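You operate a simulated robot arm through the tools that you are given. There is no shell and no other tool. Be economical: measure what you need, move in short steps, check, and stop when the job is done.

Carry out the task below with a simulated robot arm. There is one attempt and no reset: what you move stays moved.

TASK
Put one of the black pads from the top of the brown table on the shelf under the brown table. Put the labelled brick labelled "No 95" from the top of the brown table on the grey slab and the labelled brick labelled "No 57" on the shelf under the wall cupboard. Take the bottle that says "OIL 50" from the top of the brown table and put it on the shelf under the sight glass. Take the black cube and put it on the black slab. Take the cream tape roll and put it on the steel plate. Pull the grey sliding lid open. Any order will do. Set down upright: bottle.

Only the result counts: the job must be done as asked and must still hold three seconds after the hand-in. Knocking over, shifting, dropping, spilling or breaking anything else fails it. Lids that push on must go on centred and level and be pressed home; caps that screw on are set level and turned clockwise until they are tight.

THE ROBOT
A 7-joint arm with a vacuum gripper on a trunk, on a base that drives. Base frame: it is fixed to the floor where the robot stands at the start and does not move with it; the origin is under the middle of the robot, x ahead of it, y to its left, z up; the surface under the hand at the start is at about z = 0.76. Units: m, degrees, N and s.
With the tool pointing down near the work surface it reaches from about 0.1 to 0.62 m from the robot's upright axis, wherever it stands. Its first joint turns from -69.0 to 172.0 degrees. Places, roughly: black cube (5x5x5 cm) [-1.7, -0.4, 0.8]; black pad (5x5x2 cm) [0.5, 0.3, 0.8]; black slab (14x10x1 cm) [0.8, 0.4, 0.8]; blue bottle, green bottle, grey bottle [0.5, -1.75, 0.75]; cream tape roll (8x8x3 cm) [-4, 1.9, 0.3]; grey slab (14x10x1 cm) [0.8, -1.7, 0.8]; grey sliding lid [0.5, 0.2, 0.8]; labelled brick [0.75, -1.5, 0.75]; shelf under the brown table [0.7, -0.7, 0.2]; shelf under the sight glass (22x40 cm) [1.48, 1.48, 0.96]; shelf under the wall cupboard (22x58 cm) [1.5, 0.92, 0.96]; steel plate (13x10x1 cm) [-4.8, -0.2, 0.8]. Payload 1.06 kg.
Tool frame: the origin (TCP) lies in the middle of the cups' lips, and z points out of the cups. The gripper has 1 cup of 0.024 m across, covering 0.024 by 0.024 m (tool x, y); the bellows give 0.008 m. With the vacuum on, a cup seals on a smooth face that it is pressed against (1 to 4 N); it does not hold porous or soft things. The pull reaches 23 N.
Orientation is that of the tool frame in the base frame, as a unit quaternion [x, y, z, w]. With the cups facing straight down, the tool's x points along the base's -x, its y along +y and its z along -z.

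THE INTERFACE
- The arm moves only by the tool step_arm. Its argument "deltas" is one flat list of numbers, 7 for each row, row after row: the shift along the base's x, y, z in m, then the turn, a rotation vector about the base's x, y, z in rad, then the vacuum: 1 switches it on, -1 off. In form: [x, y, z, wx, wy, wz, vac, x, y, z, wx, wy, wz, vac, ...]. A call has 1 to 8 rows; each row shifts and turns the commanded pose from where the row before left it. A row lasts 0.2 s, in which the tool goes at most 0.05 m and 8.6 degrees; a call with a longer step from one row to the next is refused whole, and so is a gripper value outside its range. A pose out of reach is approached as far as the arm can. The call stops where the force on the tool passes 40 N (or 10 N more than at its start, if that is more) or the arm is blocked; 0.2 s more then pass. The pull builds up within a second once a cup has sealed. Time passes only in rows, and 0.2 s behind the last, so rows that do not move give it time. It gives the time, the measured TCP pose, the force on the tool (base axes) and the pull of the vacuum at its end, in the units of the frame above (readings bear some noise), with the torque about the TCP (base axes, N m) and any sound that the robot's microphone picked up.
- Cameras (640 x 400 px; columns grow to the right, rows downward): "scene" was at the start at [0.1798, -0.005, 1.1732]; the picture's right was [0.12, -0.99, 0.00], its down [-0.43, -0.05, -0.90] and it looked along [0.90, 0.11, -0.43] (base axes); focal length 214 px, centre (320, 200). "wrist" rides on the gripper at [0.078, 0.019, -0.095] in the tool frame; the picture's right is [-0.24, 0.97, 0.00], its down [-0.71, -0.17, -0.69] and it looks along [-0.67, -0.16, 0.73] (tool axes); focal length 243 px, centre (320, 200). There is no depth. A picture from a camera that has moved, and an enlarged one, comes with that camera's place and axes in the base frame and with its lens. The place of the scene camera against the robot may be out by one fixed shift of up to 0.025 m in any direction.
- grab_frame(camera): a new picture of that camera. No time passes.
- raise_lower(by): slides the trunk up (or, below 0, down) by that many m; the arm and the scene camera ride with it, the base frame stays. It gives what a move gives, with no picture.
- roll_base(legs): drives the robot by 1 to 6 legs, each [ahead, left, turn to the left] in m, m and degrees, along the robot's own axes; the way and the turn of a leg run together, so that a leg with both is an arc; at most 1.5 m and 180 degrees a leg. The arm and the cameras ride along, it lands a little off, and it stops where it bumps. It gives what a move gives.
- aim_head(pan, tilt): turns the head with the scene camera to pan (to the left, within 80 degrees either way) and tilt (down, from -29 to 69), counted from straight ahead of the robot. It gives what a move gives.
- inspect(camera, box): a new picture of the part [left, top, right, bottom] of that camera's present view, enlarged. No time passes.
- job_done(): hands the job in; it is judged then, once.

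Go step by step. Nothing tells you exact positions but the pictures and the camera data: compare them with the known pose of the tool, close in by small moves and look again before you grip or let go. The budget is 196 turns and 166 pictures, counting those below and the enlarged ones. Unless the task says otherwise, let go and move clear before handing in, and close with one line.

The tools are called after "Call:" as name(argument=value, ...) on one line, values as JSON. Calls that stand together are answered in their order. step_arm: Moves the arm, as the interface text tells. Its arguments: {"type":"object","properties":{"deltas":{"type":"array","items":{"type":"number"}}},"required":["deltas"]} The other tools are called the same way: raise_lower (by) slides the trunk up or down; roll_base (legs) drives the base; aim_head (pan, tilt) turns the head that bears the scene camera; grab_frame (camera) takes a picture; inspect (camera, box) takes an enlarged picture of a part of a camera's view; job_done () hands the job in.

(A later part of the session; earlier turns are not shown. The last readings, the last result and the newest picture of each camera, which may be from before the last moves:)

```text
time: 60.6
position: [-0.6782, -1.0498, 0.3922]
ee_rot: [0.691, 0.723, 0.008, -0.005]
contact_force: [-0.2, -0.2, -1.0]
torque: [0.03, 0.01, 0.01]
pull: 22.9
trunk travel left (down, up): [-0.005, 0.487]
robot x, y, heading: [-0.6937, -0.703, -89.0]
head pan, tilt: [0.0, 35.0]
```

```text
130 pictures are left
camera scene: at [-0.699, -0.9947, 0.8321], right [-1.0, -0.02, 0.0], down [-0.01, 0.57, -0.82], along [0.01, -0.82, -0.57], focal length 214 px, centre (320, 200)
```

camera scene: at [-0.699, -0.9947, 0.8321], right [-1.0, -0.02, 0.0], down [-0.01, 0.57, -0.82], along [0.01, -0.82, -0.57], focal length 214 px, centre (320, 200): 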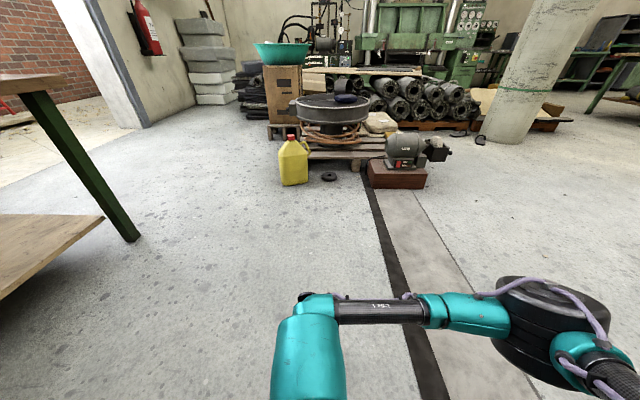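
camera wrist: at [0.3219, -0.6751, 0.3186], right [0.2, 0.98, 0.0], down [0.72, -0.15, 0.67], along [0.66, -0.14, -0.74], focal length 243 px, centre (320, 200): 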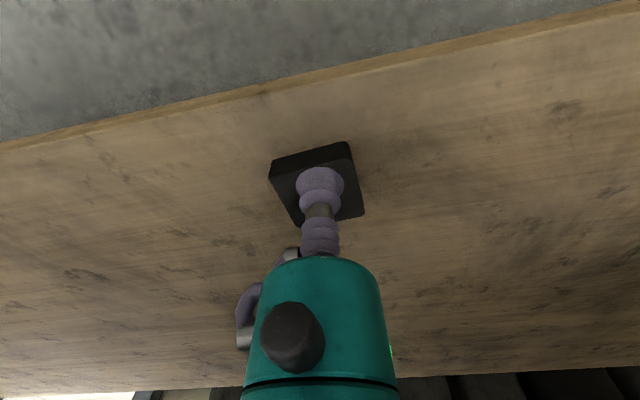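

Swing the arm to the robot's left (toward +x), arc at constant radius.

Call:
step_arm(deltas=[0.0482, 0.0051, 0, 0, 0, 0.1396, 1, 0.0469, 0.0117, 0, 0, 0, 0.1396, 1, 0.0449, 0.0181, 0, 0, 0, 0.1396, 1, 0.0419, 0.0242, 0, 0, 0, 0.1396, 1, 0.0382, 0.0298, 0, 0, 0, 0.1396, 1, 0.0336, 0.0349, 0, 0, 0, 0.1396, 1])

Call:
step_arm(deltas=[0.0285, 0.0391, 0, 0, 0, 0.1396, 1, 0.0227, 0.0428, 0, 0, 0, 0.1396, 1, 0.0166, 0.0455, 0, 0, 0, 0.1396, 1, 0.01, 0.0473, 0, 0, 0, 0.1396, 1, 0.0034, 0.0483, 0, 0, 0, 0.1396, 1])

Call:
aim_head(pan=75, tilt=35)

Call:
grab_frame(camera="scene")

```text
time: 62.0
position: [-0.4679, -0.9368, 0.3779]
ee_rot: [0.336, 0.942, 0.005, -0.007]
contact_force: [-0.4, -0.1, 0.1]
torque: [-0.02, 0.01, -0.03]
pull: 23.4
out of reach, approached as far as the arm can: row 5, 6
trunk travel left (down, up): [-0.005, 0.487]
robot x, y, heading: [-0.6984, -0.7028, -89.0]
head pan, tilt: [0.0, 35.0]
```

```text
time: 63.0
position: [-0.4755, -0.8167, 0.3516]
ee_rot: [0.054, 0.997, -0.049, 0.021]
contact_force: [6.4, -0.2, 7.8]
torque: [0.34, 1.38, -0.13]
pull: 23.1
out of reach, approached as far as the arm can: row 1, 2, 3, 4, 5
trunk travel left (down, up): [-0.005, 0.487]
robot x, y, heading: [-0.6972, -0.7022, -89.1]
head pan, tilt: [0.0, 35.0]
stopped in row 5: the force on the tool passed its limit at 138 N (the readings are from after the stop); the commanded pose is now the measured one
```

```text
time: 64.5
position: [-0.4752, -0.8152, 0.3526]
ee_rot: [0.052, 0.997, -0.05, 0.021]
contact_force: [20.0, -11.3, 17.9]
torque: [1.47, 3.24, 0.43]
pull: 23.1
trunk travel left (down, up): [-0.005, 0.487]
robot x, y, heading: [-0.6954, -0.7053, -88.9]
head pan, tilt: [75.0, 35.0]
```

```text
129 pictures are left
camera scene: at [-0.6151, -0.9279, 0.8321], right [-0.24, -0.97, 0.0], down [-0.56, 0.14, -0.82], along [0.79, -0.2, -0.57], focal length 214 px, centre (320, 200)
```

scene: 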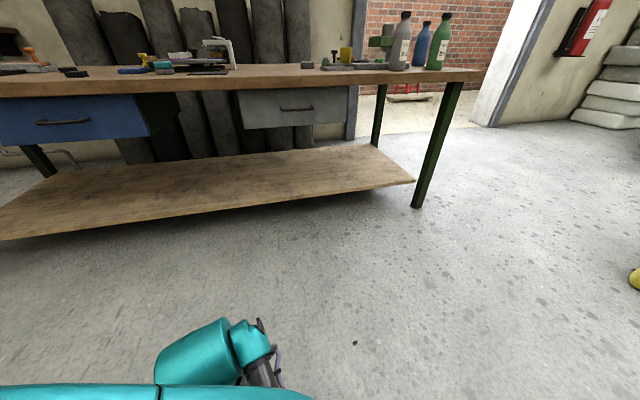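

The hand touched the robot's own body in this leaned pose. I move it outward, away from the body.

Call:
step_arm(deltas=[0.03, -0.03, 0, 0, 0, 0, 1, 0.03, -0.02, 0.01, 0, 0, 0, 1, 0.04, 0, 0.01, 0, 0, 0, 1, 0.04, 0, 0, 0, 0, 0, 1])

Call:
grab_frame(camera="scene")

Call:
grab_frame(camera="wrist")

```text
time: 65.5
position: [-0.4632, -0.8909, 0.3415]
ee_rot: [0.052, 0.997, -0.048, 0.02]
contact_force: [-0.7, 0.2, -0.1]
torque: [-0.01, 0.01, -0.02]
pull: 22.8
out of reach, approached as far as the arm can: row 1, 2, 3, 4
trunk travel left (down, up): [-0.005, 0.487]
robot x, y, heading: [-0.6967, -0.7042, -89.0]
head pan, tilt: [75.0, 35.0]
```

```text
128 pictures are left
camera scene: at [-0.6151, -0.9279, 0.8321], right [-0.24, -0.97, 0.0], down [-0.56, 0.14, -0.82], along [0.79, -0.2, -0.57], focal length 214 px, centre (320, 200)
```

scene: 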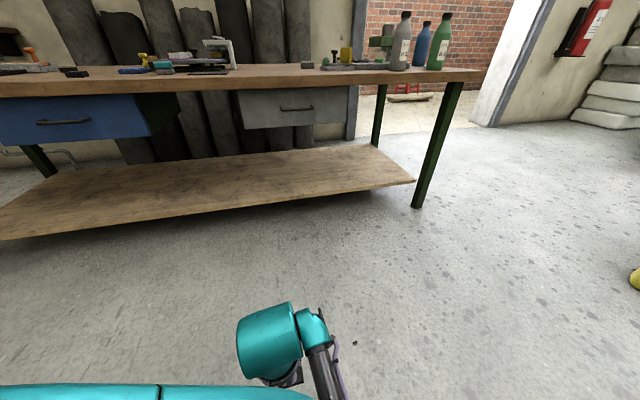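

```text
127 pictures are left
camera wrist: at [-0.5416, -0.8548, 0.4298], right [0.34, 0.94, -0.08], down [0.66, -0.18, 0.73], along [0.67, -0.3, -0.68], focal length 243 px, centre (320, 200)
```

wrist: 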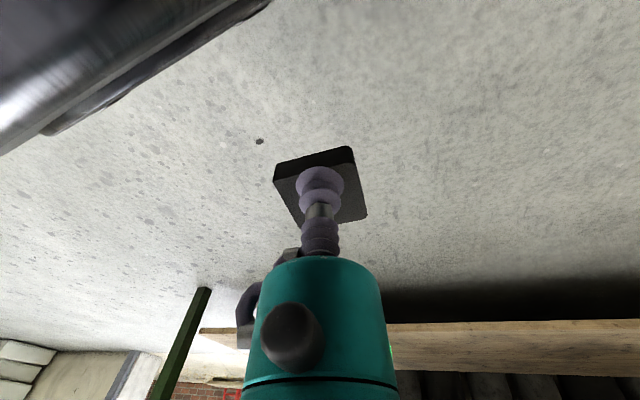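

The left side is awkward in this pose. Turn back to face the table; bring the hand in front again.

Call:
roll_base(legs=[[0, 0, 90]])

Call:
step_arm(deltas=[0.025, -0.02, 0.005, 0, 0, -0.1396, 1, 0.025, -0.03, 0.005, 0, 0, -0.1396, 1, 0.027, -0.03, 0, 0, 0, -0.1396, 1, 0.027, -0.03, 0, 0, 0, -0.1396, 1, 0.027, -0.03, 0, 0, 0, -0.1396, 1, 0.027, -0.03, 0, 0, 0, -0.1396, 1])

Call:
aim_head(pan=0, tilt=35)

Call:
grab_frame(camera="scene")

```text
time: 69.8
position: [-0.5107, -0.4649, 0.3408]
ee_rot: [-0.674, 0.737, -0.02, 0.049]
contact_force: [0.4, -0.2, -0.4]
torque: [-0.01, -0.01, 0.03]
pull: 22.6
trunk travel left (down, up): [-0.005, 0.487]
robot x, y, heading: [-0.697, -0.7039, 2.1]
head pan, tilt: [75.0, 35.0]
```

```text
time: 71.2
position: [-0.3548, -0.6343, 0.3513]
ee_rot: [-0.314, 0.948, -0.037, 0.036]
contact_force: [-0.1, 0.0, 0.5]
torque: [0.0, 0.0, -0.01]
pull: 22.7
trunk travel left (down, up): [-0.005, 0.487]
robot x, y, heading: [-0.6976, -0.7045, 1.9]
head pan, tilt: [75.0, 35.0]
```

```text
time: 72.6
position: [-0.3557, -0.6336, 0.3508]
ee_rot: [-0.316, 0.947, -0.037, 0.037]
contact_force: [0.6, -0.4, 0.1]
torque: [0.0, -0.01, -0.01]
pull: 22.7
trunk travel left (down, up): [-0.005, 0.487]
robot x, y, heading: [-0.6941, -0.7017, 2.2]
head pan, tilt: [0.0, 35.0]
```

```text
126 pictures are left
camera scene: at [-0.4277, -0.7088, 0.8321], right [0.04, -1.0, 0.0], down [-0.57, -0.02, -0.82], along [0.82, 0.03, -0.57], focal length 214 px, centre (320, 200)
```

scene: 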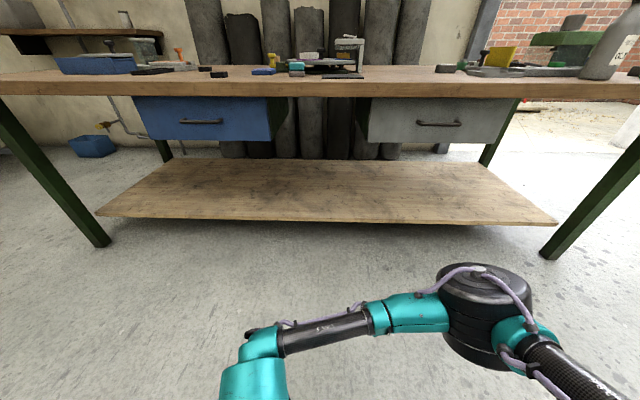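

Call:
step_arm(deltas=[0.03, -0.015, 0, 0.012, 0, -0.129, 1, 0.035, -0.015, 0, 0.012, 0, -0.129, 1, 0.035, -0.015, 0, 0.012, 0, -0.129, 1, 0.035, -0.015, 0, 0.011, 0, -0.129, 1, 0.035, -0.01, 0, 0, 0, -0.129, 1])

Call:
roll_base(legs=[[0, 0.25, -2]])

Call:
grab_frame(camera="scene")

```text
time: 73.8
position: [-0.1834, -0.7015, 0.353]
ee_rot: [0.002, 0.999, -0.025, 0.032]
contact_force: [0.3, 0.4, -0.4]
torque: [-0.02, -0.01, 0.01]
pull: 22.7
trunk travel left (down, up): [-0.005, 0.487]
robot x, y, heading: [-0.6979, -0.702, 2.1]
head pan, tilt: [0.0, 35.0]
```

```text
time: 76.6
position: [-0.1911, -0.4692, 0.3538]
ee_rot: [0.018, 0.999, -0.026, 0.031]
contact_force: [-0.4, 0.3, 0.2]
torque: [-0.01, 0.01, 0.01]
pull: 22.5
trunk travel left (down, up): [-0.005, 0.487]
robot x, y, heading: [-0.7037, -0.4517, 0.4]
head pan, tilt: [0.0, 35.0]
```

```text
125 pictures are left
camera scene: at [-0.4319, -0.4679, 0.8321], right [0.0, -1.0, 0.0], down [-0.57, 0.0, -0.82], along [0.82, 0.0, -0.57], focal length 214 px, centre (320, 200)
```

scene: 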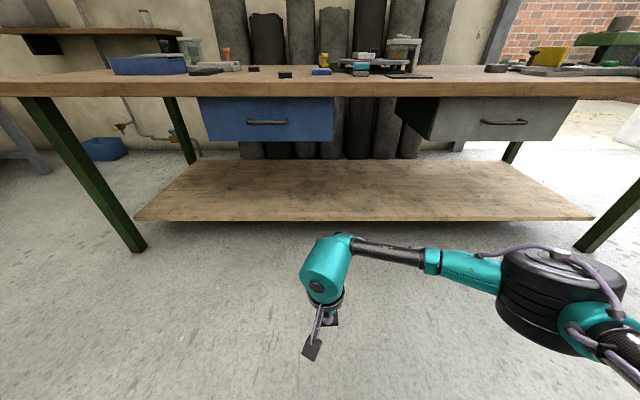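

Level the sideways tilt, then drive forward.

Call:
step_arm(deltas=[0, 0, 0, 0.053, 0, 0, 1])

Call:
roll_base(legs=[[0.62, 0, 0]])

Call:
grab_frame(camera="scene")

Call:
grab_frame(camera="wrist")

```text
time: 77.0
position: [-0.1902, -0.47, 0.3532]
ee_rot: [0.019, 0.999, 0.001, 0.03]
contact_force: [0.1, 0.0, 0.2]
torque: [0.03, -0.01, 0.01]
pull: 23.5
trunk travel left (down, up): [-0.005, 0.487]
robot x, y, heading: [-0.6962, -0.4556, -0.1]
head pan, tilt: [0.0, 35.0]
```

```text
time: 80.5
position: [0.4324, -0.4716, 0.3487]
ee_rot: [0.02, 0.999, -0.002, 0.027]
contact_force: [0.2, 0.3, -0.3]
torque: [0.0, 0.01, 0.01]
pull: 22.0
trunk travel left (down, up): [-0.005, 0.487]
robot x, y, heading: [-0.0774, -0.4509, -0.1]
head pan, tilt: [0.0, 35.0]
```

```text
124 pictures are left
camera scene: at [0.1933, -0.4689, 0.8314], right [0.0, -1.0, 0.0], down [-0.58, 0.0, -0.82], along [0.82, 0.0, -0.58], focal length 214 px, centre (320, 200)
```

scene: 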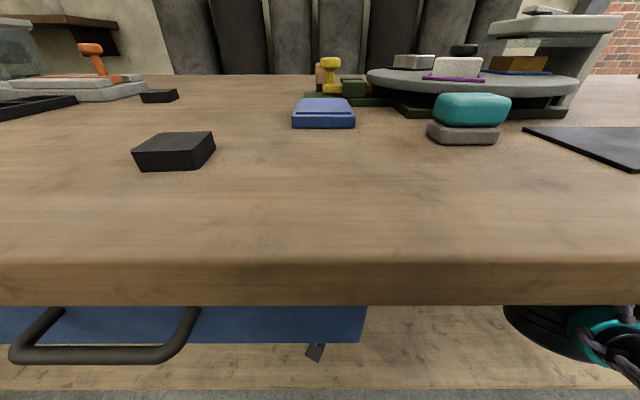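

```text
123 pictures are left
camera wrist: at [0.3495, -0.4481, 0.4407], right [0.27, 0.96, 0.01], down [0.66, -0.2, 0.72], along [0.7, -0.19, -0.69], focal length 243 px, centre (320, 200)
```

wrist: 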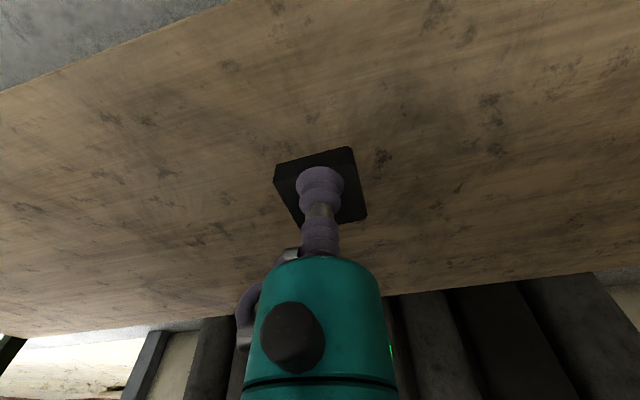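

Not blocked this time; the pad is over the shelf. Level and descend.

Call:
step_arm(deltas=[0, 0, -0.03, 0, 0.054, 0, 1, 0, 0, -0.03, 0, 0, 0, 1, 0, 0, -0.03, 0, 0, 0, 1, 0, 0, -0.03, 0, 0, 0, 1, 0, 0, -0.02, 0, 0, 0, 1])

Call:
inspect(camera="wrist", box=[160, 50, 480, 250])

```text
time: 81.7
position: [0.4328, -0.4691, 0.2109]
ee_rot: [0.02, 1.0, -0.002, 0.002]
contact_force: [0.6, 0.2, -0.2]
torque: [-0.01, -0.01, 0.02]
pull: 23.1
trunk travel left (down, up): [-0.005, 0.487]
robot x, y, heading: [-0.0731, -0.4526, -0.1]
head pan, tilt: [0.0, 35.0]
```

```text
2.00 times, centred on (320, 150) of wrist
camera zoom: at [0.3544, -0.4466, 0.3054], right [0.27, 0.96, 0.0], down [0.7, -0.2, 0.69], along [0.66, -0.19, -0.73], focal length 485 px, centre (320, 300)
```

zoom: 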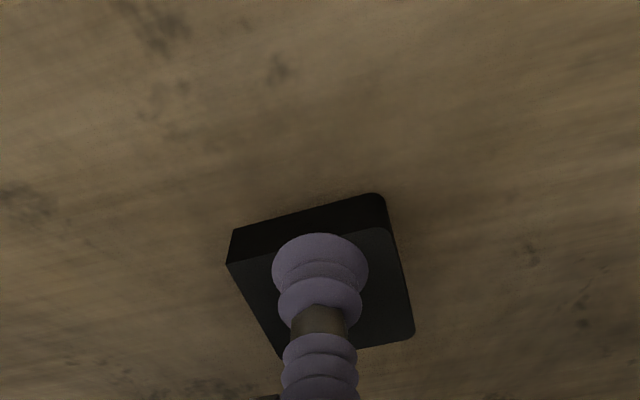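

Call:
step_arm(deltas=[0, 0, -0.006, 0, 0, 0, 1, 0, 0, -0.006, 0, 0, 0, 1, 0, 0, -0.006, 0, 0, 0, 1, 0, 0, -0.004, 0, 0, 0, 1, 0, 0, 0, 0, 0, 0, 1])

Call:
inspect(camera="wrist", box=[160, 50, 480, 250])

```text
time: 82.9
position: [0.4312, -0.4697, 0.1917]
ee_rot: [0.021, 1.0, -0.003, 0.002]
contact_force: [0.0, -9.3, 23.7]
torque: [0.08, -0.05, -0.04]
pull: 22.8
trunk travel left (down, up): [-0.005, 0.487]
robot x, y, heading: [-0.077, -0.454, 0.1]
head pan, tilt: [0.0, 35.0]
```

```text
2.00 times, centred on (320, 150) of wrist
camera zoom: at [0.3536, -0.4467, 0.2857], right [0.28, 0.96, 0.0], down [0.7, -0.2, 0.69], along [0.66, -0.19, -0.72], focal length 485 px, centre (320, 300)
```

zoom: 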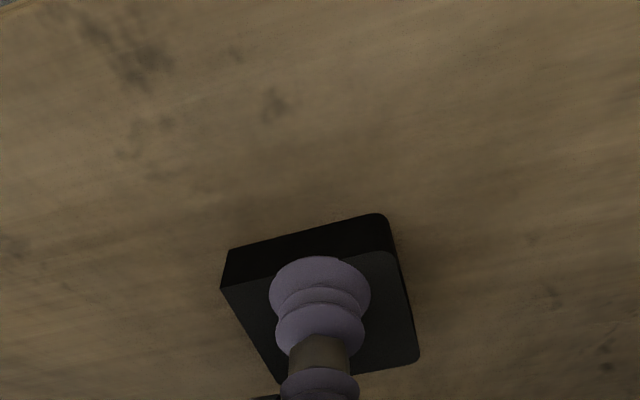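

Firm contact (24 N) on the shelf. Release and lift straight up.

Call:
step_arm(deltas=[0, 0, 0.005, 0, 0, 0, -1, 0, 0, 0, 0, 0, 0, -1, 0, 0, 0, 0, 0, 0, -1, 0, 0, 0.01, 0, 0, 0, -1, 0, 0, 0.04, 0, 0, 0, -1, 0, 0, 0.04, 0, 0, 0, -1, 0, 0, 0.04, 0, 0, 0, -1])

Call:
grab_frame(camera="wrist")

```text
time: 84.5
position: [0.4314, -0.4722, 0.3247]
ee_rot: [0.02, 1.0, -0.002, 0.001]
contact_force: [-1.0, 1.3, 0.3]
torque: [0.0, -0.04, 0.02]
pull: 0.1
trunk travel left (down, up): [-0.005, 0.487]
robot x, y, heading: [-0.0784, -0.452, -0.1]
head pan, tilt: [0.0, 35.0]
```

```text
120 pictures are left
camera wrist: at [0.354, -0.4491, 0.42], right [0.27, 0.96, -0.01], down [0.7, -0.2, 0.69], along [0.66, -0.19, -0.73], focal length 243 px, centre (320, 200)
```

wrist: 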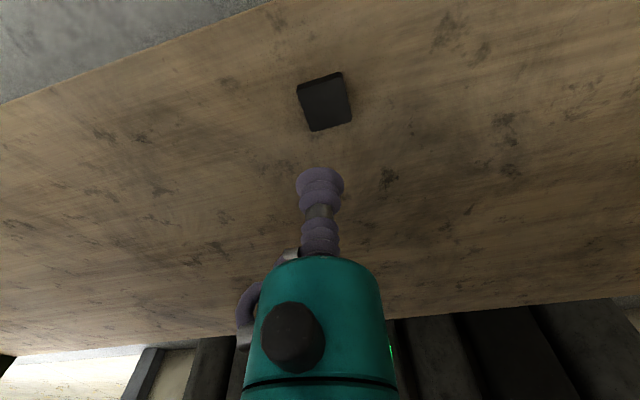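

Pad is on the shelf. Back out, raise, then drive toward the right end of the table for bottles and bricks.

Call:
roll_base(legs=[[-0.6, 0, 0]])

Call:
raise_lower(by=0.32)

Call:
step_arm(deltas=[-0.03, 0.02, 0.04, 0, 0, 0, -1, -0.03, 0.02, 0.03, 0, 0, 0, -1, -0.03, 0.02, 0.03, 0, 0, 0, -1, -0.03, 0.02, 0.03, 0, 0, 0, -1, -0.03, 0.01, 0.035, 0, 0, 0, -1, -0.02, 0.01, 0.04, 0, 0, 0, -1, -0.01, 0, 0.045, 0, 0, 0, -1, -0.01, 0, 0.04, 0, 0, 0, -1])

Call:
roll_base(legs=[[0, -1.15, 0], [0.4, 0, 0]])

Call:
grab_frame(camera="scene")

Call:
grab_frame(camera="wrist")

```text
time: 88.0
position: [-0.1918, -0.472, 0.3253]
ee_rot: [0.021, 1.0, -0.003, 0.001]
contact_force: [-0.2, -0.7, -0.3]
torque: [0.0, -0.03, 0.01]
pull: 0.0
trunk travel left (down, up): [-0.005, 0.487]
robot x, y, heading: [-0.7005, -0.4505, -0.1]
head pan, tilt: [0.0, 35.0]
```

```text
time: 91.2
position: [-0.1909, -0.4707, 0.6453]
ee_rot: [0.021, 1.0, -0.002, 0.001]
contact_force: [0.4, 0.4, -0.2]
torque: [0.0, -0.02, -0.01]
pull: 0.0
trunk travel left (down, up): [-0.325, 0.167]
robot x, y, heading: [-0.697, -0.4491, -0.1]
head pan, tilt: [0.0, 35.0]
```

```text
refused: row 1 steps farther than a row can; nothing moved
```

```text
time: 103.5
position: [0.1802, -1.6343, 0.6449]
ee_rot: [0.034, 0.999, -0.003, 0.001]
contact_force: [0.1, 0.7, -0.6]
torque: [0.01, 0.01, -0.03]
pull: 0.0
trunk travel left (down, up): [-0.325, 0.167]
robot x, y, heading: [-0.3274, -1.6029, -1.8]
head pan, tilt: [0.0, 35.0]
```

```text
119 pictures are left
camera scene: at [-0.1513, -1.6214, 1.1583], right [-0.03, -1.0, 0.0], down [-0.57, 0.02, -0.82], along [0.82, -0.02, -0.57], focal length 214 px, centre (320, 200)
```

scene: 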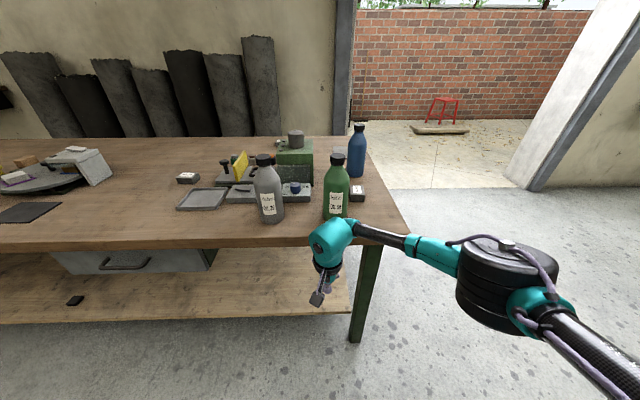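

```text
118 pictures are left
camera wrist: at [0.1037, -1.6082, 0.7396], right [0.3, 0.95, 0.0], down [0.69, -0.22, 0.69], along [0.65, -0.21, -0.73], focal length 243 px, centre (320, 200)
```

wrist: 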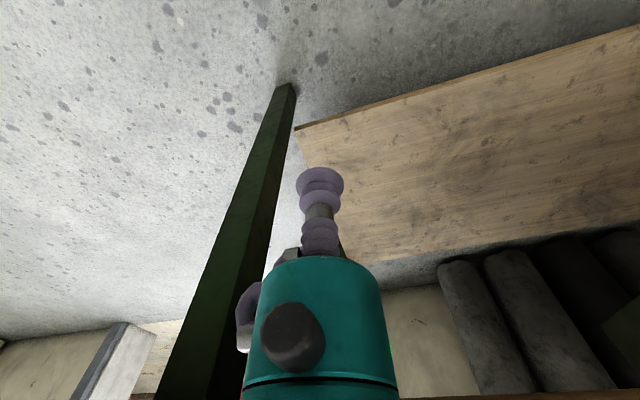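

The tool is just short of the table. Before moving, I zoom in on labels.

Call:
inspect(camera="scene", box=[150, 120, 310, 220])

Call:
inspect(camera="scene", box=[240, 120, 400, 220])

```text
4.00 times, centred on (230, 170) of scene
camera zoom: at [-0.1513, -1.6214, 1.1583], right [-0.03, -1.0, 0.0], down [-0.57, 0.02, -0.82], along [0.82, -0.02, -0.57], focal length 858 px, centre (680, 320)
```

zoom: 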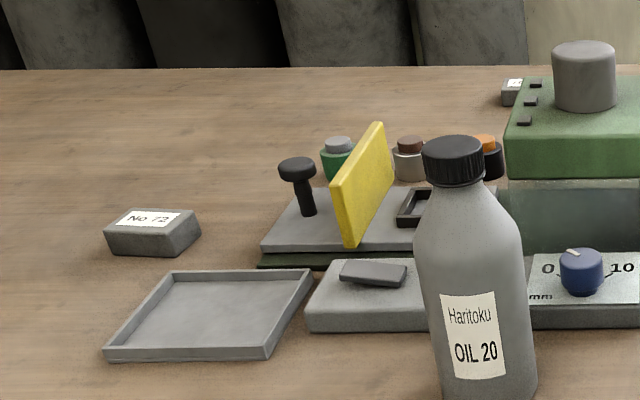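

```text
4.00 times, centred on (320, 170) of scene
camera zoom: at [-0.1513, -1.6214, 1.1583], right [-0.03, -1.0, 0.0], down [-0.57, 0.02, -0.82], along [0.82, -0.02, -0.57], focal length 858 px, centre (320, 320)
```

zoom: 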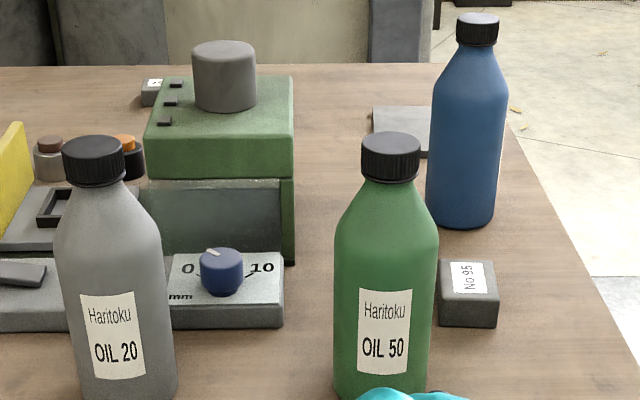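

Green bottle is OIL 50, brick No 95 is right of it at about (0.42,-1.75), and the hidden brick behind the green machine should be No 57. I raise the arm and drive round to the table's right end.

Call:
step_arm(deltas=[-0.03, 0, 0.03, 0, 0, 0, -1, -0.03, 0, 0.035, 0, 0, 0, -1, -0.03, 0.0, 0.035, 0, 0, 0, -1, -0.03, 0.0, 0.035, 0, 0, 0, -1, -0.02, 0.01, 0.04, 0, 0, 0, -1, -0.02, 0.01, 0.04, 0, 0, 0, -1, -0.01, 0, 0.045, 0, 0, 0, -1, -0.01, 0, 0.045, 0, 0, 0, -1])

Call:
step_arm(deltas=[0, 0.01, 0.045, 0, 0, 0, -1, 0, 0.01, 0.045, 0, 0, 0, -1])

Call:
roll_base(legs=[[0, -0.85, 0], [0.9, 0, 0], [0, 0, 92]])

Call:
grab_frame(camera="scene")

Call:
grab_frame(camera="wrist")

```text
time: 105.3
position: [0.0001, -1.615, 0.9473]
ee_rot: [0.035, 0.999, -0.003, 0.002]
contact_force: [0.6, 0.2, 0.5]
torque: [-0.03, -0.01, 0.03]
pull: 0.1
trunk travel left (down, up): [-0.325, 0.167]
robot x, y, heading: [-0.3312, -1.5989, -1.7]
head pan, tilt: [0.0, 35.0]
```

```text
time: 105.9
position: [-0.0009, -1.5962, 1.043]
ee_rot: [0.034, 0.999, -0.002, 0.002]
contact_force: [-0.3, 0.6, 0.3]
torque: [0.02, -0.04, 0.0]
pull: 0.1
trunk travel left (down, up): [-0.325, 0.167]
robot x, y, heading: [-0.3265, -1.5989, -1.7]
head pan, tilt: [0.0, 35.0]
```

```text
time: 110.7
position: [-0.0134, -2.0921, 1.044]
ee_rot: [0.031, 1.0, -0.002, 0.002]
contact_force: [0.6, 0.3, 0.0]
torque: [0.0, 0.0, 0.0]
pull: 0.1
trunk travel left (down, up): [-0.325, 0.167]
robot x, y, heading: [-0.3424, -2.0955, -1.4]
head pan, tilt: [0.0, 35.0]
stopped in leg 1: the robot was blocked; the commanded pose is now the measured one
```

```text
115 pictures are left
camera scene: at [-0.1646, -2.1178, 1.1584], right [-0.02, -1.0, 0.0], down [-0.57, 0.01, -0.82], along [0.82, -0.02, -0.57], focal length 214 px, centre (320, 200)
```

scene: 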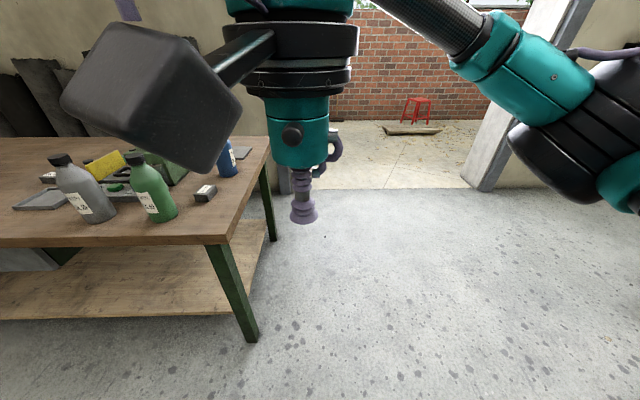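

```text
114 pictures are left
camera wrist: at [-0.0902, -2.0663, 1.1376], right [0.3, 0.96, 0.0], down [0.69, -0.21, 0.69], along [0.66, -0.21, -0.73], focal length 243 px, centre (320, 200)
```

wrist: 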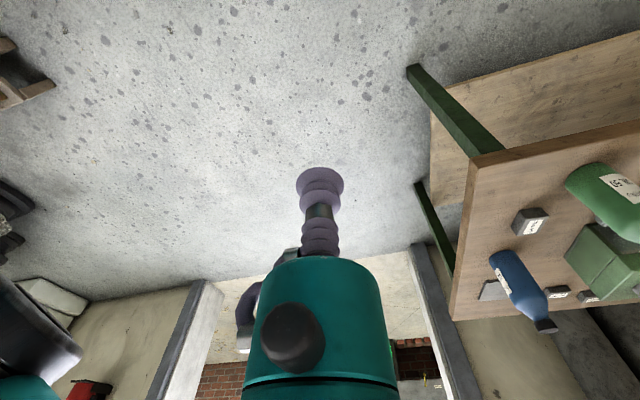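

Something blocks on the right. Look there.

Call:
aim_head(pan=-78, tilt=45)

Call:
grab_frame(camera="scene")

```text
time: 112.2
position: [-0.0127, -2.092, 1.0423]
ee_rot: [0.03, 1.0, -0.002, 0.001]
contact_force: [0.6, -0.2, 0.2]
torque: [0.02, 0.01, 0.0]
pull: 0.1
trunk travel left (down, up): [-0.325, 0.167]
robot x, y, heading: [-0.3422, -2.0937, -1.4]
head pan, tilt: [-78.0, 45.0]
```

```text
113 pictures are left
camera scene: at [-0.2376, -2.1961, 1.1435], right [-0.98, -0.18, 0.0], down [-0.13, 0.69, -0.71], along [0.13, -0.69, -0.71], focal length 214 px, centre (320, 200)
```

scene: 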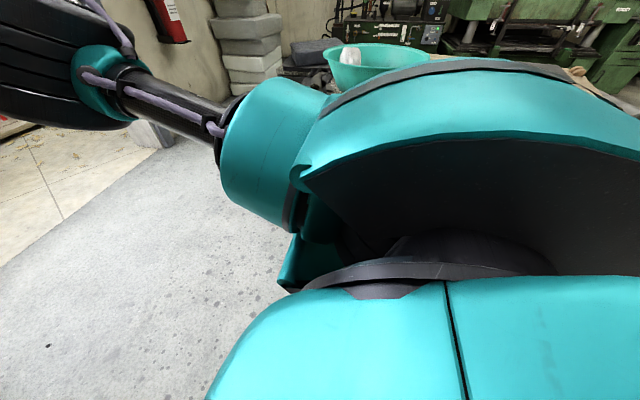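

The blocker is probably the yellow jug near (-0.5,-2.4). I drive gently away forward, then look back at it.

Call:
roll_base(legs=[[0.25, 0, 0], [0.3, -0.18, 0]])

Call:
roll_base(legs=[[0, 0, -75]])

Call:
aim_head(pan=-60, tilt=20)

Call:
grab_frame(camera="scene")

```text
time: 115.8
position: [0.5252, -2.2947, 1.0418]
ee_rot: [0.039, 0.999, -0.001, 0.0]
contact_force: [0.1, 0.4, -0.6]
torque: [-0.02, 0.02, 0.01]
pull: 0.0
trunk travel left (down, up): [-0.325, 0.167]
robot x, y, heading: [0.1946, -2.2942, -2.3]
head pan, tilt: [-78.0, 45.0]
```

```text
time: 119.4
position: [0.2862, -2.6115, 1.0421]
ee_rot: [0.635, 0.772, -0.003, 0.0]
contact_force: [-0.2, 0.5, 0.0]
torque: [0.0, -0.03, -0.01]
pull: 0.2
trunk travel left (down, up): [-0.325, 0.167]
robot x, y, heading: [0.1973, -2.298, -76.9]
head pan, tilt: [-78.0, 45.0]
```

```text
time: 120.3
position: [0.285, -2.6098, 1.0423]
ee_rot: [0.635, 0.773, -0.003, 0.0]
contact_force: [-0.4, -0.1, -0.7]
torque: [0.02, 0.01, 0.01]
pull: 0.1
trunk travel left (down, up): [-0.325, 0.167]
robot x, y, heading: [0.1973, -2.2966, -76.6]
head pan, tilt: [-60.0, 20.0]
```

```text
112 pictures are left
camera scene: at [0.1433, -2.4685, 1.1821], right [-0.69, 0.73, 0.0], down [0.25, 0.24, -0.94], along [-0.68, -0.64, -0.34], focal length 214 px, centre (320, 200)
```

scene: 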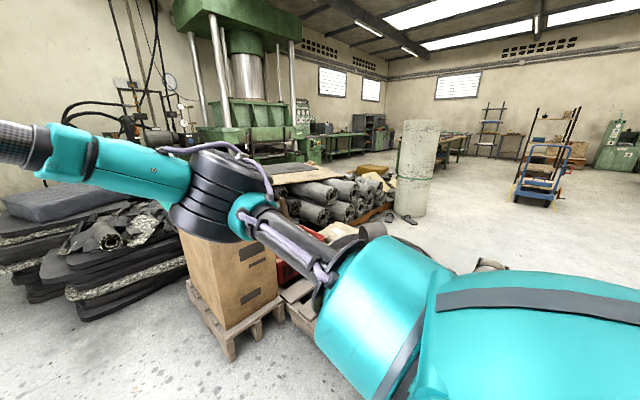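

Call:
roll_base(legs=[[0, 0, -75]])

Call:
aim_head(pan=0, tilt=30)

Call:
grab_frame(camera="scene")

```text
time: 124.0
position: [-0.0891, -2.4558, 1.0421]
ee_rot: [0.977, 0.214, -0.003, -0.003]
contact_force: [-0.1, -0.2, -0.6]
torque: [0.03, 0.02, 0.01]
pull: 0.0
trunk travel left (down, up): [-0.325, 0.167]
robot x, y, heading: [0.1977, -2.2933, -153.1]
head pan, tilt: [-60.0, 20.0]
```

```text
time: 125.3
position: [-0.0905, -2.4564, 1.0423]
ee_rot: [0.977, 0.214, -0.002, -0.002]
contact_force: [-0.1, 0.2, 0.3]
torque: [0.02, 0.0, -0.03]
pull: 0.0
trunk travel left (down, up): [-0.325, 0.167]
robot x, y, heading: [0.1982, -2.2946, -152.9]
head pan, tilt: [0.0, 30.0]
```

```text
111 pictures are left
camera scene: at [0.0227, -2.3958, 1.1662], right [-0.45, 0.89, 0.0], down [0.45, 0.23, -0.87], along [-0.77, -0.39, -0.5], focal length 214 px, centre (320, 200)
```

scene: 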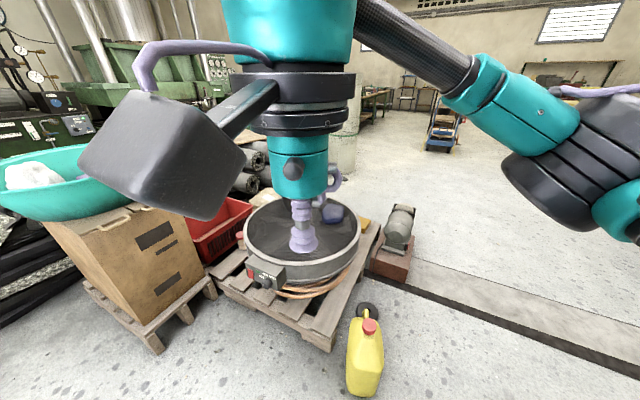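

The jug stands undisturbed. Turn to face the table's right end.

Call:
roll_base(legs=[[0, 0, -117]])

Call:
roll_base(legs=[[0, -0.38, 0]])

Call:
grab_frame(camera="scene")

Call:
grab_frame(camera="wrist")

```text
time: 130.6
position: [0.183, -1.9661, 1.043]
ee_rot: [-0.693, 0.721, -0.001, 0.003]
contact_force: [1.1, -0.7, 0.4]
torque: [0.03, -0.01, -0.02]
pull: 0.1
trunk travel left (down, up): [-0.325, 0.167]
robot x, y, heading: [0.1982, -2.2972, 89.7]
head pan, tilt: [0.0, 30.0]
```

```text
time: 134.5
position: [0.5669, -1.9667, 1.0415]
ee_rot: [-0.693, 0.721, 0.0, 0.002]
contact_force: [-0.3, 0.4, -0.4]
torque: [-0.04, 0.02, -0.02]
pull: 0.1
trunk travel left (down, up): [-0.325, 0.167]
robot x, y, heading: [0.5797, -2.2941, 90.3]
head pan, tilt: [0.0, 30.0]
```

```text
110 pictures are left
camera scene: at [0.5731, -2.1246, 1.1662], right [1.0, 0.0, 0.0], down [0.0, -0.5, -0.87], along [0.0, 0.87, -0.5], focal length 214 px, centre (320, 200)
```

scene: 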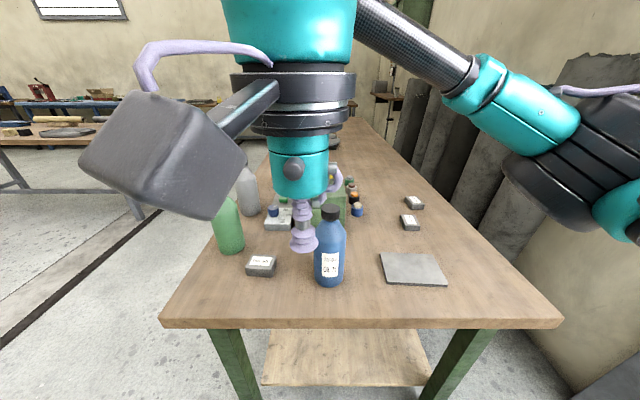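

```text
109 pictures are left
camera wrist: at [0.5442, -2.0439, 1.1376], right [-0.96, 0.27, 0.0], down [0.2, 0.7, 0.69], along [0.19, 0.66, -0.73], focal length 243 px, centre (320, 200)
```

wrist: 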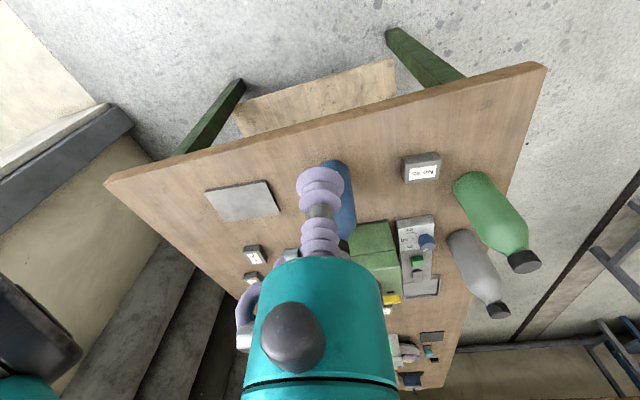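

Excellent view. Read the labels on the two bricks at right.

Call:
inspect(camera="scene", box=[370, 180, 466, 240])

Call:
inspect(camera="wrist", box=[190, 140, 350, 300])

```text
6.67 times, centred on (418, 210) of scene
camera zoom: at [0.5731, -2.1246, 1.1662], right [1.0, 0.0, 0.0], down [0.0, -0.5, -0.87], along [0.0, 0.87, -0.5], focal length 1430 px, centre (-333, 133)
```

zoom: 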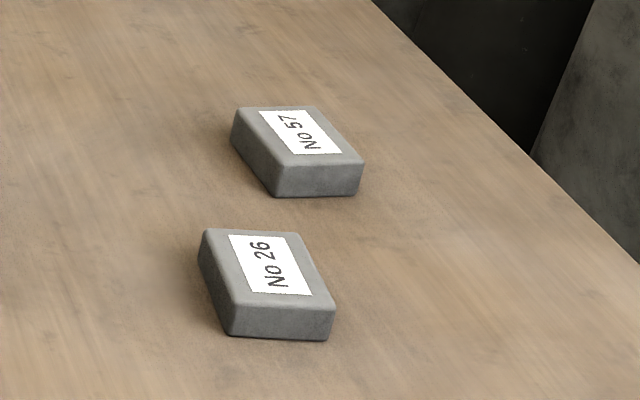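

```text
2.50 times, centred on (270, 220) of wrist
camera zoom: at [0.5442, -2.0439, 1.1376], right [-0.96, 0.27, 0.0], down [0.2, 0.7, 0.69], along [0.19, 0.66, -0.73], focal length 606 px, centre (445, 150)
```

zoom: 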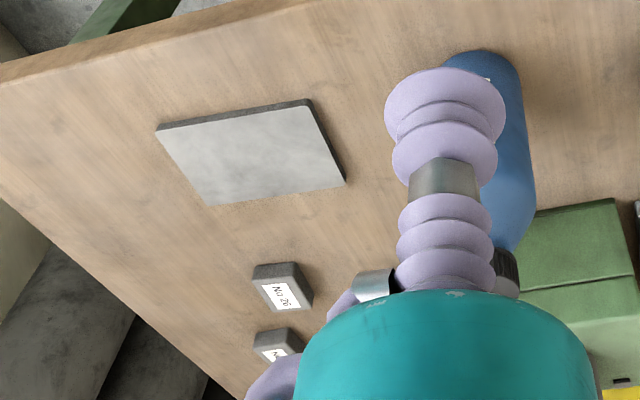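

No 57 is the far brick at ≈(0.90,-1.485); No 95 at ≈(0.441,-1.757); slab centre ≈(0.794,-1.758). Drive a bit closer and go over No 95.

Call:
roll_base(legs=[[0.1, 0, 0]])

Call:
step_arm(deltas=[-0.035, 0.02, -0.02, 0, 0, 0, -1, -0.035, 0.03, -0.01, 0, 0, 0, -1, -0.03, 0.03, -0.02, 0, 0, 0, -1, -0.026, 0.03, -0.03, 0, 0, 0, -1, 0, 0, -0.04, 0, 0, 0, -1, 0, 0, -0.05, 0, 0, 0, -1])

Call:
inspect(camera="wrist", box=[160, 60, 480, 260])

```text
time: 135.7
position: [0.5672, -1.8658, 1.0432]
ee_rot: [-0.693, 0.721, -0.001, 0.002]
contact_force: [-0.1, -0.6, -0.7]
torque: [-0.05, 0.0, 0.02]
pull: 0.0
trunk travel left (down, up): [-0.325, 0.167]
robot x, y, heading: [0.5802, -2.1923, 89.7]
head pan, tilt: [0.0, 30.0]
```

```text
time: 137.1
position: [0.444, -1.7578, 0.8744]
ee_rot: [-0.693, 0.721, -0.002, 0.003]
contact_force: [0.2, -0.3, -1.1]
torque: [0.02, -0.01, -0.04]
pull: 0.1
trunk travel left (down, up): [-0.325, 0.167]
robot x, y, heading: [0.5837, -2.1954, 89.9]
head pan, tilt: [0.0, 30.0]
```

```text
2.00 times, centred on (320, 160) of wrist
camera zoom: at [0.42, -1.8345, 0.9697], right [-0.96, 0.27, 0.0], down [0.2, 0.7, 0.69], along [0.19, 0.66, -0.73], focal length 485 px, centre (320, 280)
```

zoom: 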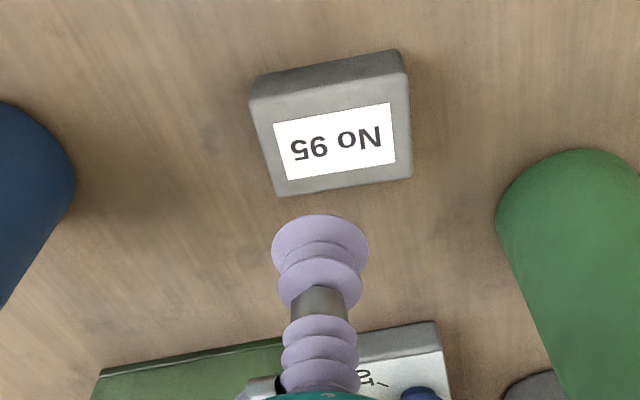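

Call:
step_arm(deltas=[-0.005, 0.012, -0.04, 0, 0, 0, 1, 0, 0, -0.025, 0, 0, 0, 1, 0, 0, -0.01, 0, 0, 0, 1, 0, 0, -0.006, 0, 0, 0, 1, 0, 0, -0.005, 0, 0, 0, 1, 0, 0, 0, 0, 0, 0, 1])

```text
time: 138.5
position: [0.4374, -1.7463, 0.7884]
ee_rot: [-0.691, 0.722, 0.001, 0.003]
contact_force: [3.3, 3.5, 16.3]
torque: [-0.06, 0.04, -0.01]
pull: 22.5
trunk travel left (down, up): [-0.325, 0.167]
robot x, y, heading: [0.5779, -2.1953, 89.7]
head pan, tilt: [0.0, 30.0]
```

Gripped. Lift above bottle height and carry to the slab.

Call:
step_arm(deltas=[0, 0, 0.02, 0, 0, 0, 1, 0, 0, 0.04, 0, 0, 0, 1, 0, -0.02, 0.045, 0, 0, 0, 1, 0, -0.02, 0.045, 0, 0, 0, 1, 0, -0.02, 0.045, 0, 0, 0, 1, 0.03, -0.02, 0.03, 0, 0, 0, 1, 0.045, -0.01, 0, 0, 0, 0, 1, 0.045, -0.01, 0, 0, 0, 0, 1])

Call:
step_arm(deltas=[0.045, 0, 0, 0, 0, 0, 1, 0.045, 0, 0, 0, 0, 0, 1, 0.045, 0, 0, 0, 0, 0, 1, 0.045, 0, 0, 0, 0, 0, 1, 0.045, 0, -0.02, 0, 0, 0, 1, 0.012, 0.04, -0.02, 0, 0, 0, 1, 0, 0.035, -0.03, 0, 0, 0, 1, 0, 0.012, -0.04, 0, 0, 0, 1])

Call:
grab_frame(camera="wrist")

Call:
grab_frame(camera="scene")

```text
time: 140.3
position: [0.5573, -1.8452, 1.012]
ee_rot: [-0.693, 0.721, 0.0, 0.003]
contact_force: [-0.8, -0.2, -1.0]
torque: [0.0, 0.01, 0.0]
pull: 23.4
trunk travel left (down, up): [-0.325, 0.167]
robot x, y, heading: [0.5832, -2.19, 89.8]
head pan, tilt: [0.0, 30.0]
```

```text
time: 142.1
position: [0.7941, -1.7612, 0.8987]
ee_rot: [-0.693, 0.721, 0.0, 0.001]
contact_force: [0.1, -0.3, -1.0]
torque: [-0.01, -0.03, 0.01]
pull: 22.5
trunk travel left (down, up): [-0.325, 0.167]
robot x, y, heading: [0.5785, -2.1978, 89.7]
head pan, tilt: [0.0, 30.0]
```

```text
105 pictures are left
camera wrist: at [0.7711, -1.8369, 0.9931], right [-0.96, 0.27, 0.0], down [0.2, 0.7, 0.69], along [0.19, 0.66, -0.73], focal length 243 px, centre (320, 200)
```

wrist: 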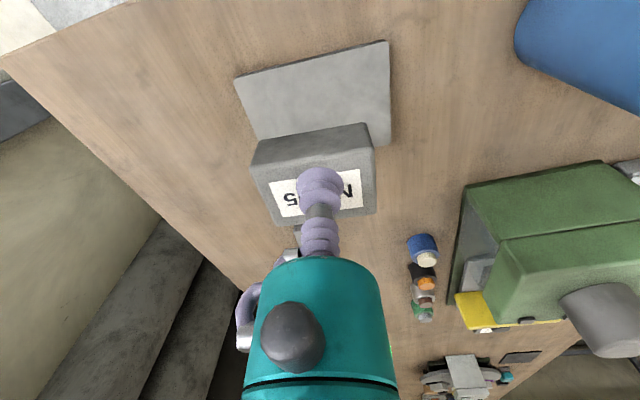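

```text
104 pictures are left
camera scene: at [0.5736, -2.0242, 1.1661], right [1.0, 0.0, 0.0], down [0.0, -0.5, -0.87], along [0.0, 0.87, -0.5], focal length 214 px, centre (320, 200)
```

scene: 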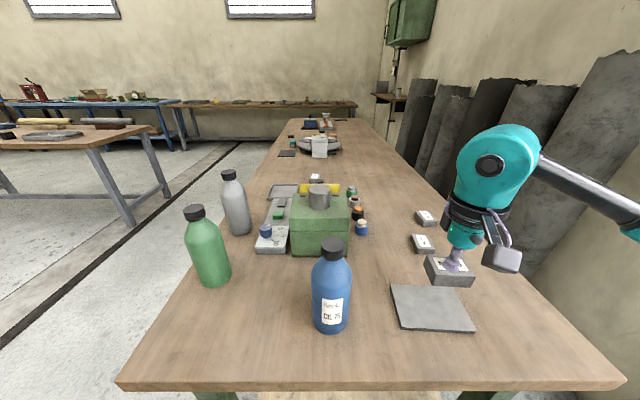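

Positions agree; adjust slightly and lower onto the slab.

Call:
step_arm(deltas=[0.003, 0.005, -0.04, 0, 0, 0, 1, 0, 0, -0.03, 0, 0, 0, 1, 0, 0, -0.015, 0, 0, 0, 1, 0, 0, -0.008, 0, 0, 0, 1, 0, 0, -0.005, 0, 0, 0, 1, 0, 0, 0, 0, 0, 0, 1])

Call:
grab_frame(camera="scene")

```text
time: 143.5
position: [0.7961, -1.7529, 0.8041]
ee_rot: [-0.692, 0.722, -0.001, 0.003]
contact_force: [-0.7, -0.5, -1.4]
torque: [-0.01, 0.01, 0.0]
pull: 22.8
trunk travel left (down, up): [-0.325, 0.167]
robot x, y, heading: [0.5814, -2.196, 89.9]
head pan, tilt: [0.0, 30.0]
```

```text
103 pictures are left
camera scene: at [0.5735, -2.0243, 1.1661], right [1.0, 0.0, 0.0], down [0.0, -0.5, -0.87], along [0.0, 0.87, -0.5], focal length 214 px, centre (320, 200)
```

scene: 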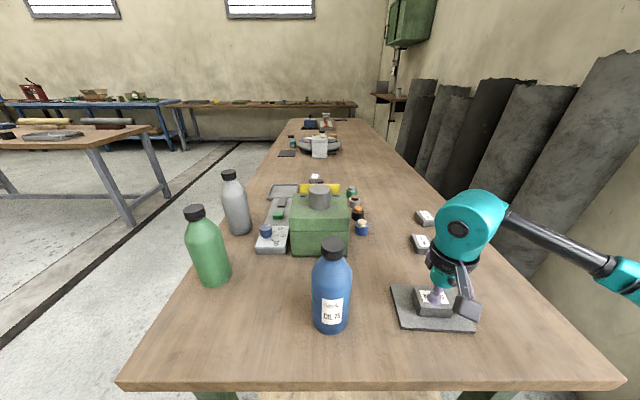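

Call:
step_arm(deltas=[0, 0, -0.004, 0, 0, 0, 1, 0, 0, -0.003, 0, 0, 0, 1])

```text
time: 144.1
position: [0.795, -1.754, 0.7979]
ee_rot: [-0.692, 0.722, 0.001, 0.004]
contact_force: [2.0, -0.2, 11.7]
torque: [-0.01, 0.02, 0.01]
pull: 23.1
trunk travel left (down, up): [-0.325, 0.167]
robot x, y, heading: [0.5817, -2.1948, 89.9]
head pan, tilt: [0.0, 30.0]
```

On the slab. Release, lift clear.

Call:
step_arm(deltas=[0, 0, 0.004, 0, 0, 0, -1, 0, 0, 0, 0, 0, 0, -1, 0, 0, 0, 0, 0, 0, -1, 0, 0, 0.02, 0, 0, 0, -1, 0, 0, 0.04, 0, 0, 0, -1, 0, -0.02, 0.045, 0, 0, 0, -1, 0, -0.03, 0.04, 0, 0, 0, -1, 0, -0.03, 0.04, 0, 0, 0, -1])

Call:
grab_frame(camera="scene")

```text
time: 145.9
position: [0.7951, -1.8343, 0.9869]
ee_rot: [-0.693, 0.721, -0.002, 0.002]
contact_force: [-0.7, 0.0, 0.1]
torque: [-0.03, 0.02, 0.01]
pull: 0.3
trunk travel left (down, up): [-0.325, 0.167]
robot x, y, heading: [0.5823, -2.1946, 89.9]
head pan, tilt: [0.0, 30.0]
```

```text
102 pictures are left
camera scene: at [0.5734, -2.0247, 1.1662], right [1.0, 0.0, 0.0], down [0.0, -0.5, -0.87], along [0.0, 0.87, -0.5], focal length 214 px, centre (320, 200)
```

scene: 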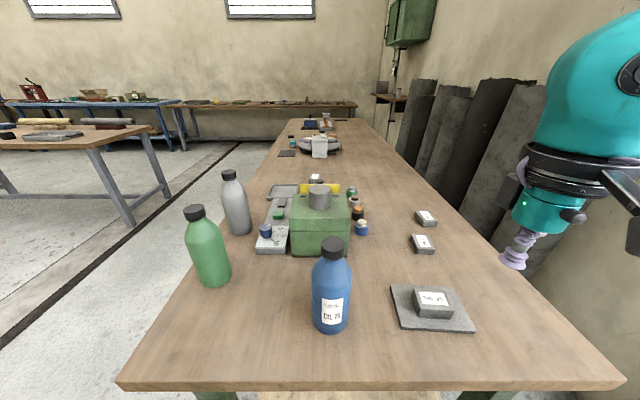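

Brick 95 sits well on the slab. Center the arm, then strafe right and move in for No 57.

Call:
step_arm(deltas=[-0.045, 0, 0.01, 0, 0, 0, -1, -0.045, 0, 0.01, 0, 0, 0, -1, -0.045, 0, 0.01, 0, 0, 0, -1, -0.045, 0, 0, 0, 0, 0, -1])

Call:
roll_base(legs=[[0, -0.32, 0]])

Call:
roll_base(legs=[[0.08, 0, 0]])

Call:
grab_frame(camera="scene")

```text
time: 146.9
position: [0.6149, -1.8311, 1.0136]
ee_rot: [-0.693, 0.721, -0.001, 0.003]
contact_force: [1.1, -0.5, -0.6]
torque: [-0.04, -0.02, 0.01]
pull: 0.1
trunk travel left (down, up): [-0.325, 0.167]
robot x, y, heading: [0.5819, -2.1966, 89.6]
head pan, tilt: [0.0, 30.0]
```

```text
time: 150.2
position: [0.9328, -1.8305, 1.0139]
ee_rot: [-0.693, 0.721, 0.0, 0.002]
contact_force: [-0.2, 0.5, 0.8]
torque: [0.0, -0.01, 0.01]
pull: 0.1
trunk travel left (down, up): [-0.325, 0.167]
robot x, y, heading: [0.898, -2.1942, 90.2]
head pan, tilt: [0.0, 30.0]
```

```text
time: 151.3
position: [0.9333, -1.7533, 1.0137]
ee_rot: [-0.693, 0.721, -0.001, 0.003]
contact_force: [-0.6, 0.0, 0.5]
torque: [0.0, 0.0, 0.01]
pull: 0.1
trunk travel left (down, up): [-0.325, 0.167]
robot x, y, heading: [0.8987, -2.115, 89.9]
head pan, tilt: [0.0, 30.0]
```

```text
101 pictures are left
camera scene: at [0.8916, -1.9458, 1.166], right [1.0, 0.0, 0.0], down [0.0, -0.5, -0.87], along [0.0, 0.87, -0.5], focal length 214 px, centre (320, 200)
```

scene: 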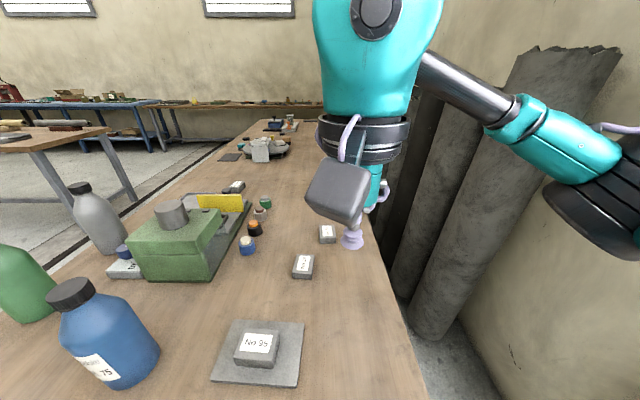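

Call:
roll_base(legs=[[0.06, 0, 0]])

Call:
step_arm(deltas=[-0.01, 0.03, -0.03, 0, 0, 0, -1, -0.01, 0.035, -0.03, 0, 0, 0, -1, 0, 0.035, -0.03, 0, 0, 0, -1, 0, 0.035, -0.03, 0, 0, 0, -1, 0, 0.035, -0.02, 0, 0, 0, -1])

Call:
grab_frame(camera="wrist")

```text
time: 152.3
position: [0.9336, -1.6917, 1.0144]
ee_rot: [-0.693, 0.721, -0.001, 0.001]
contact_force: [-0.6, 1.3, 0.1]
torque: [-0.04, 0.01, 0.0]
pull: 0.0
trunk travel left (down, up): [-0.325, 0.167]
robot x, y, heading: [0.8992, -2.0541, 90.2]
head pan, tilt: [0.0, 30.0]
```

```text
time: 153.5
position: [0.9154, -1.5248, 0.8724]
ee_rot: [-0.693, 0.721, -0.001, 0.002]
contact_force: [-0.6, 0.1, -0.5]
torque: [0.0, 0.0, 0.02]
pull: 0.1
trunk travel left (down, up): [-0.325, 0.167]
robot x, y, heading: [0.9002, -2.0536, 89.7]
head pan, tilt: [0.0, 30.0]
```

```text
100 pictures are left
camera wrist: at [0.8919, -1.6013, 0.968], right [-0.96, 0.27, 0.0], down [0.2, 0.7, 0.69], along [0.19, 0.66, -0.73], focal length 243 px, centre (320, 200)
```

wrist: 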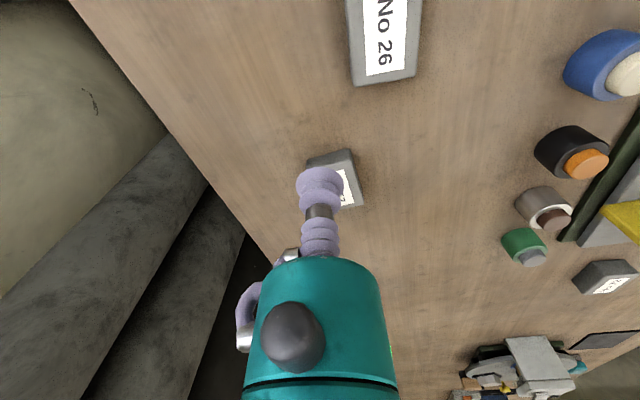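

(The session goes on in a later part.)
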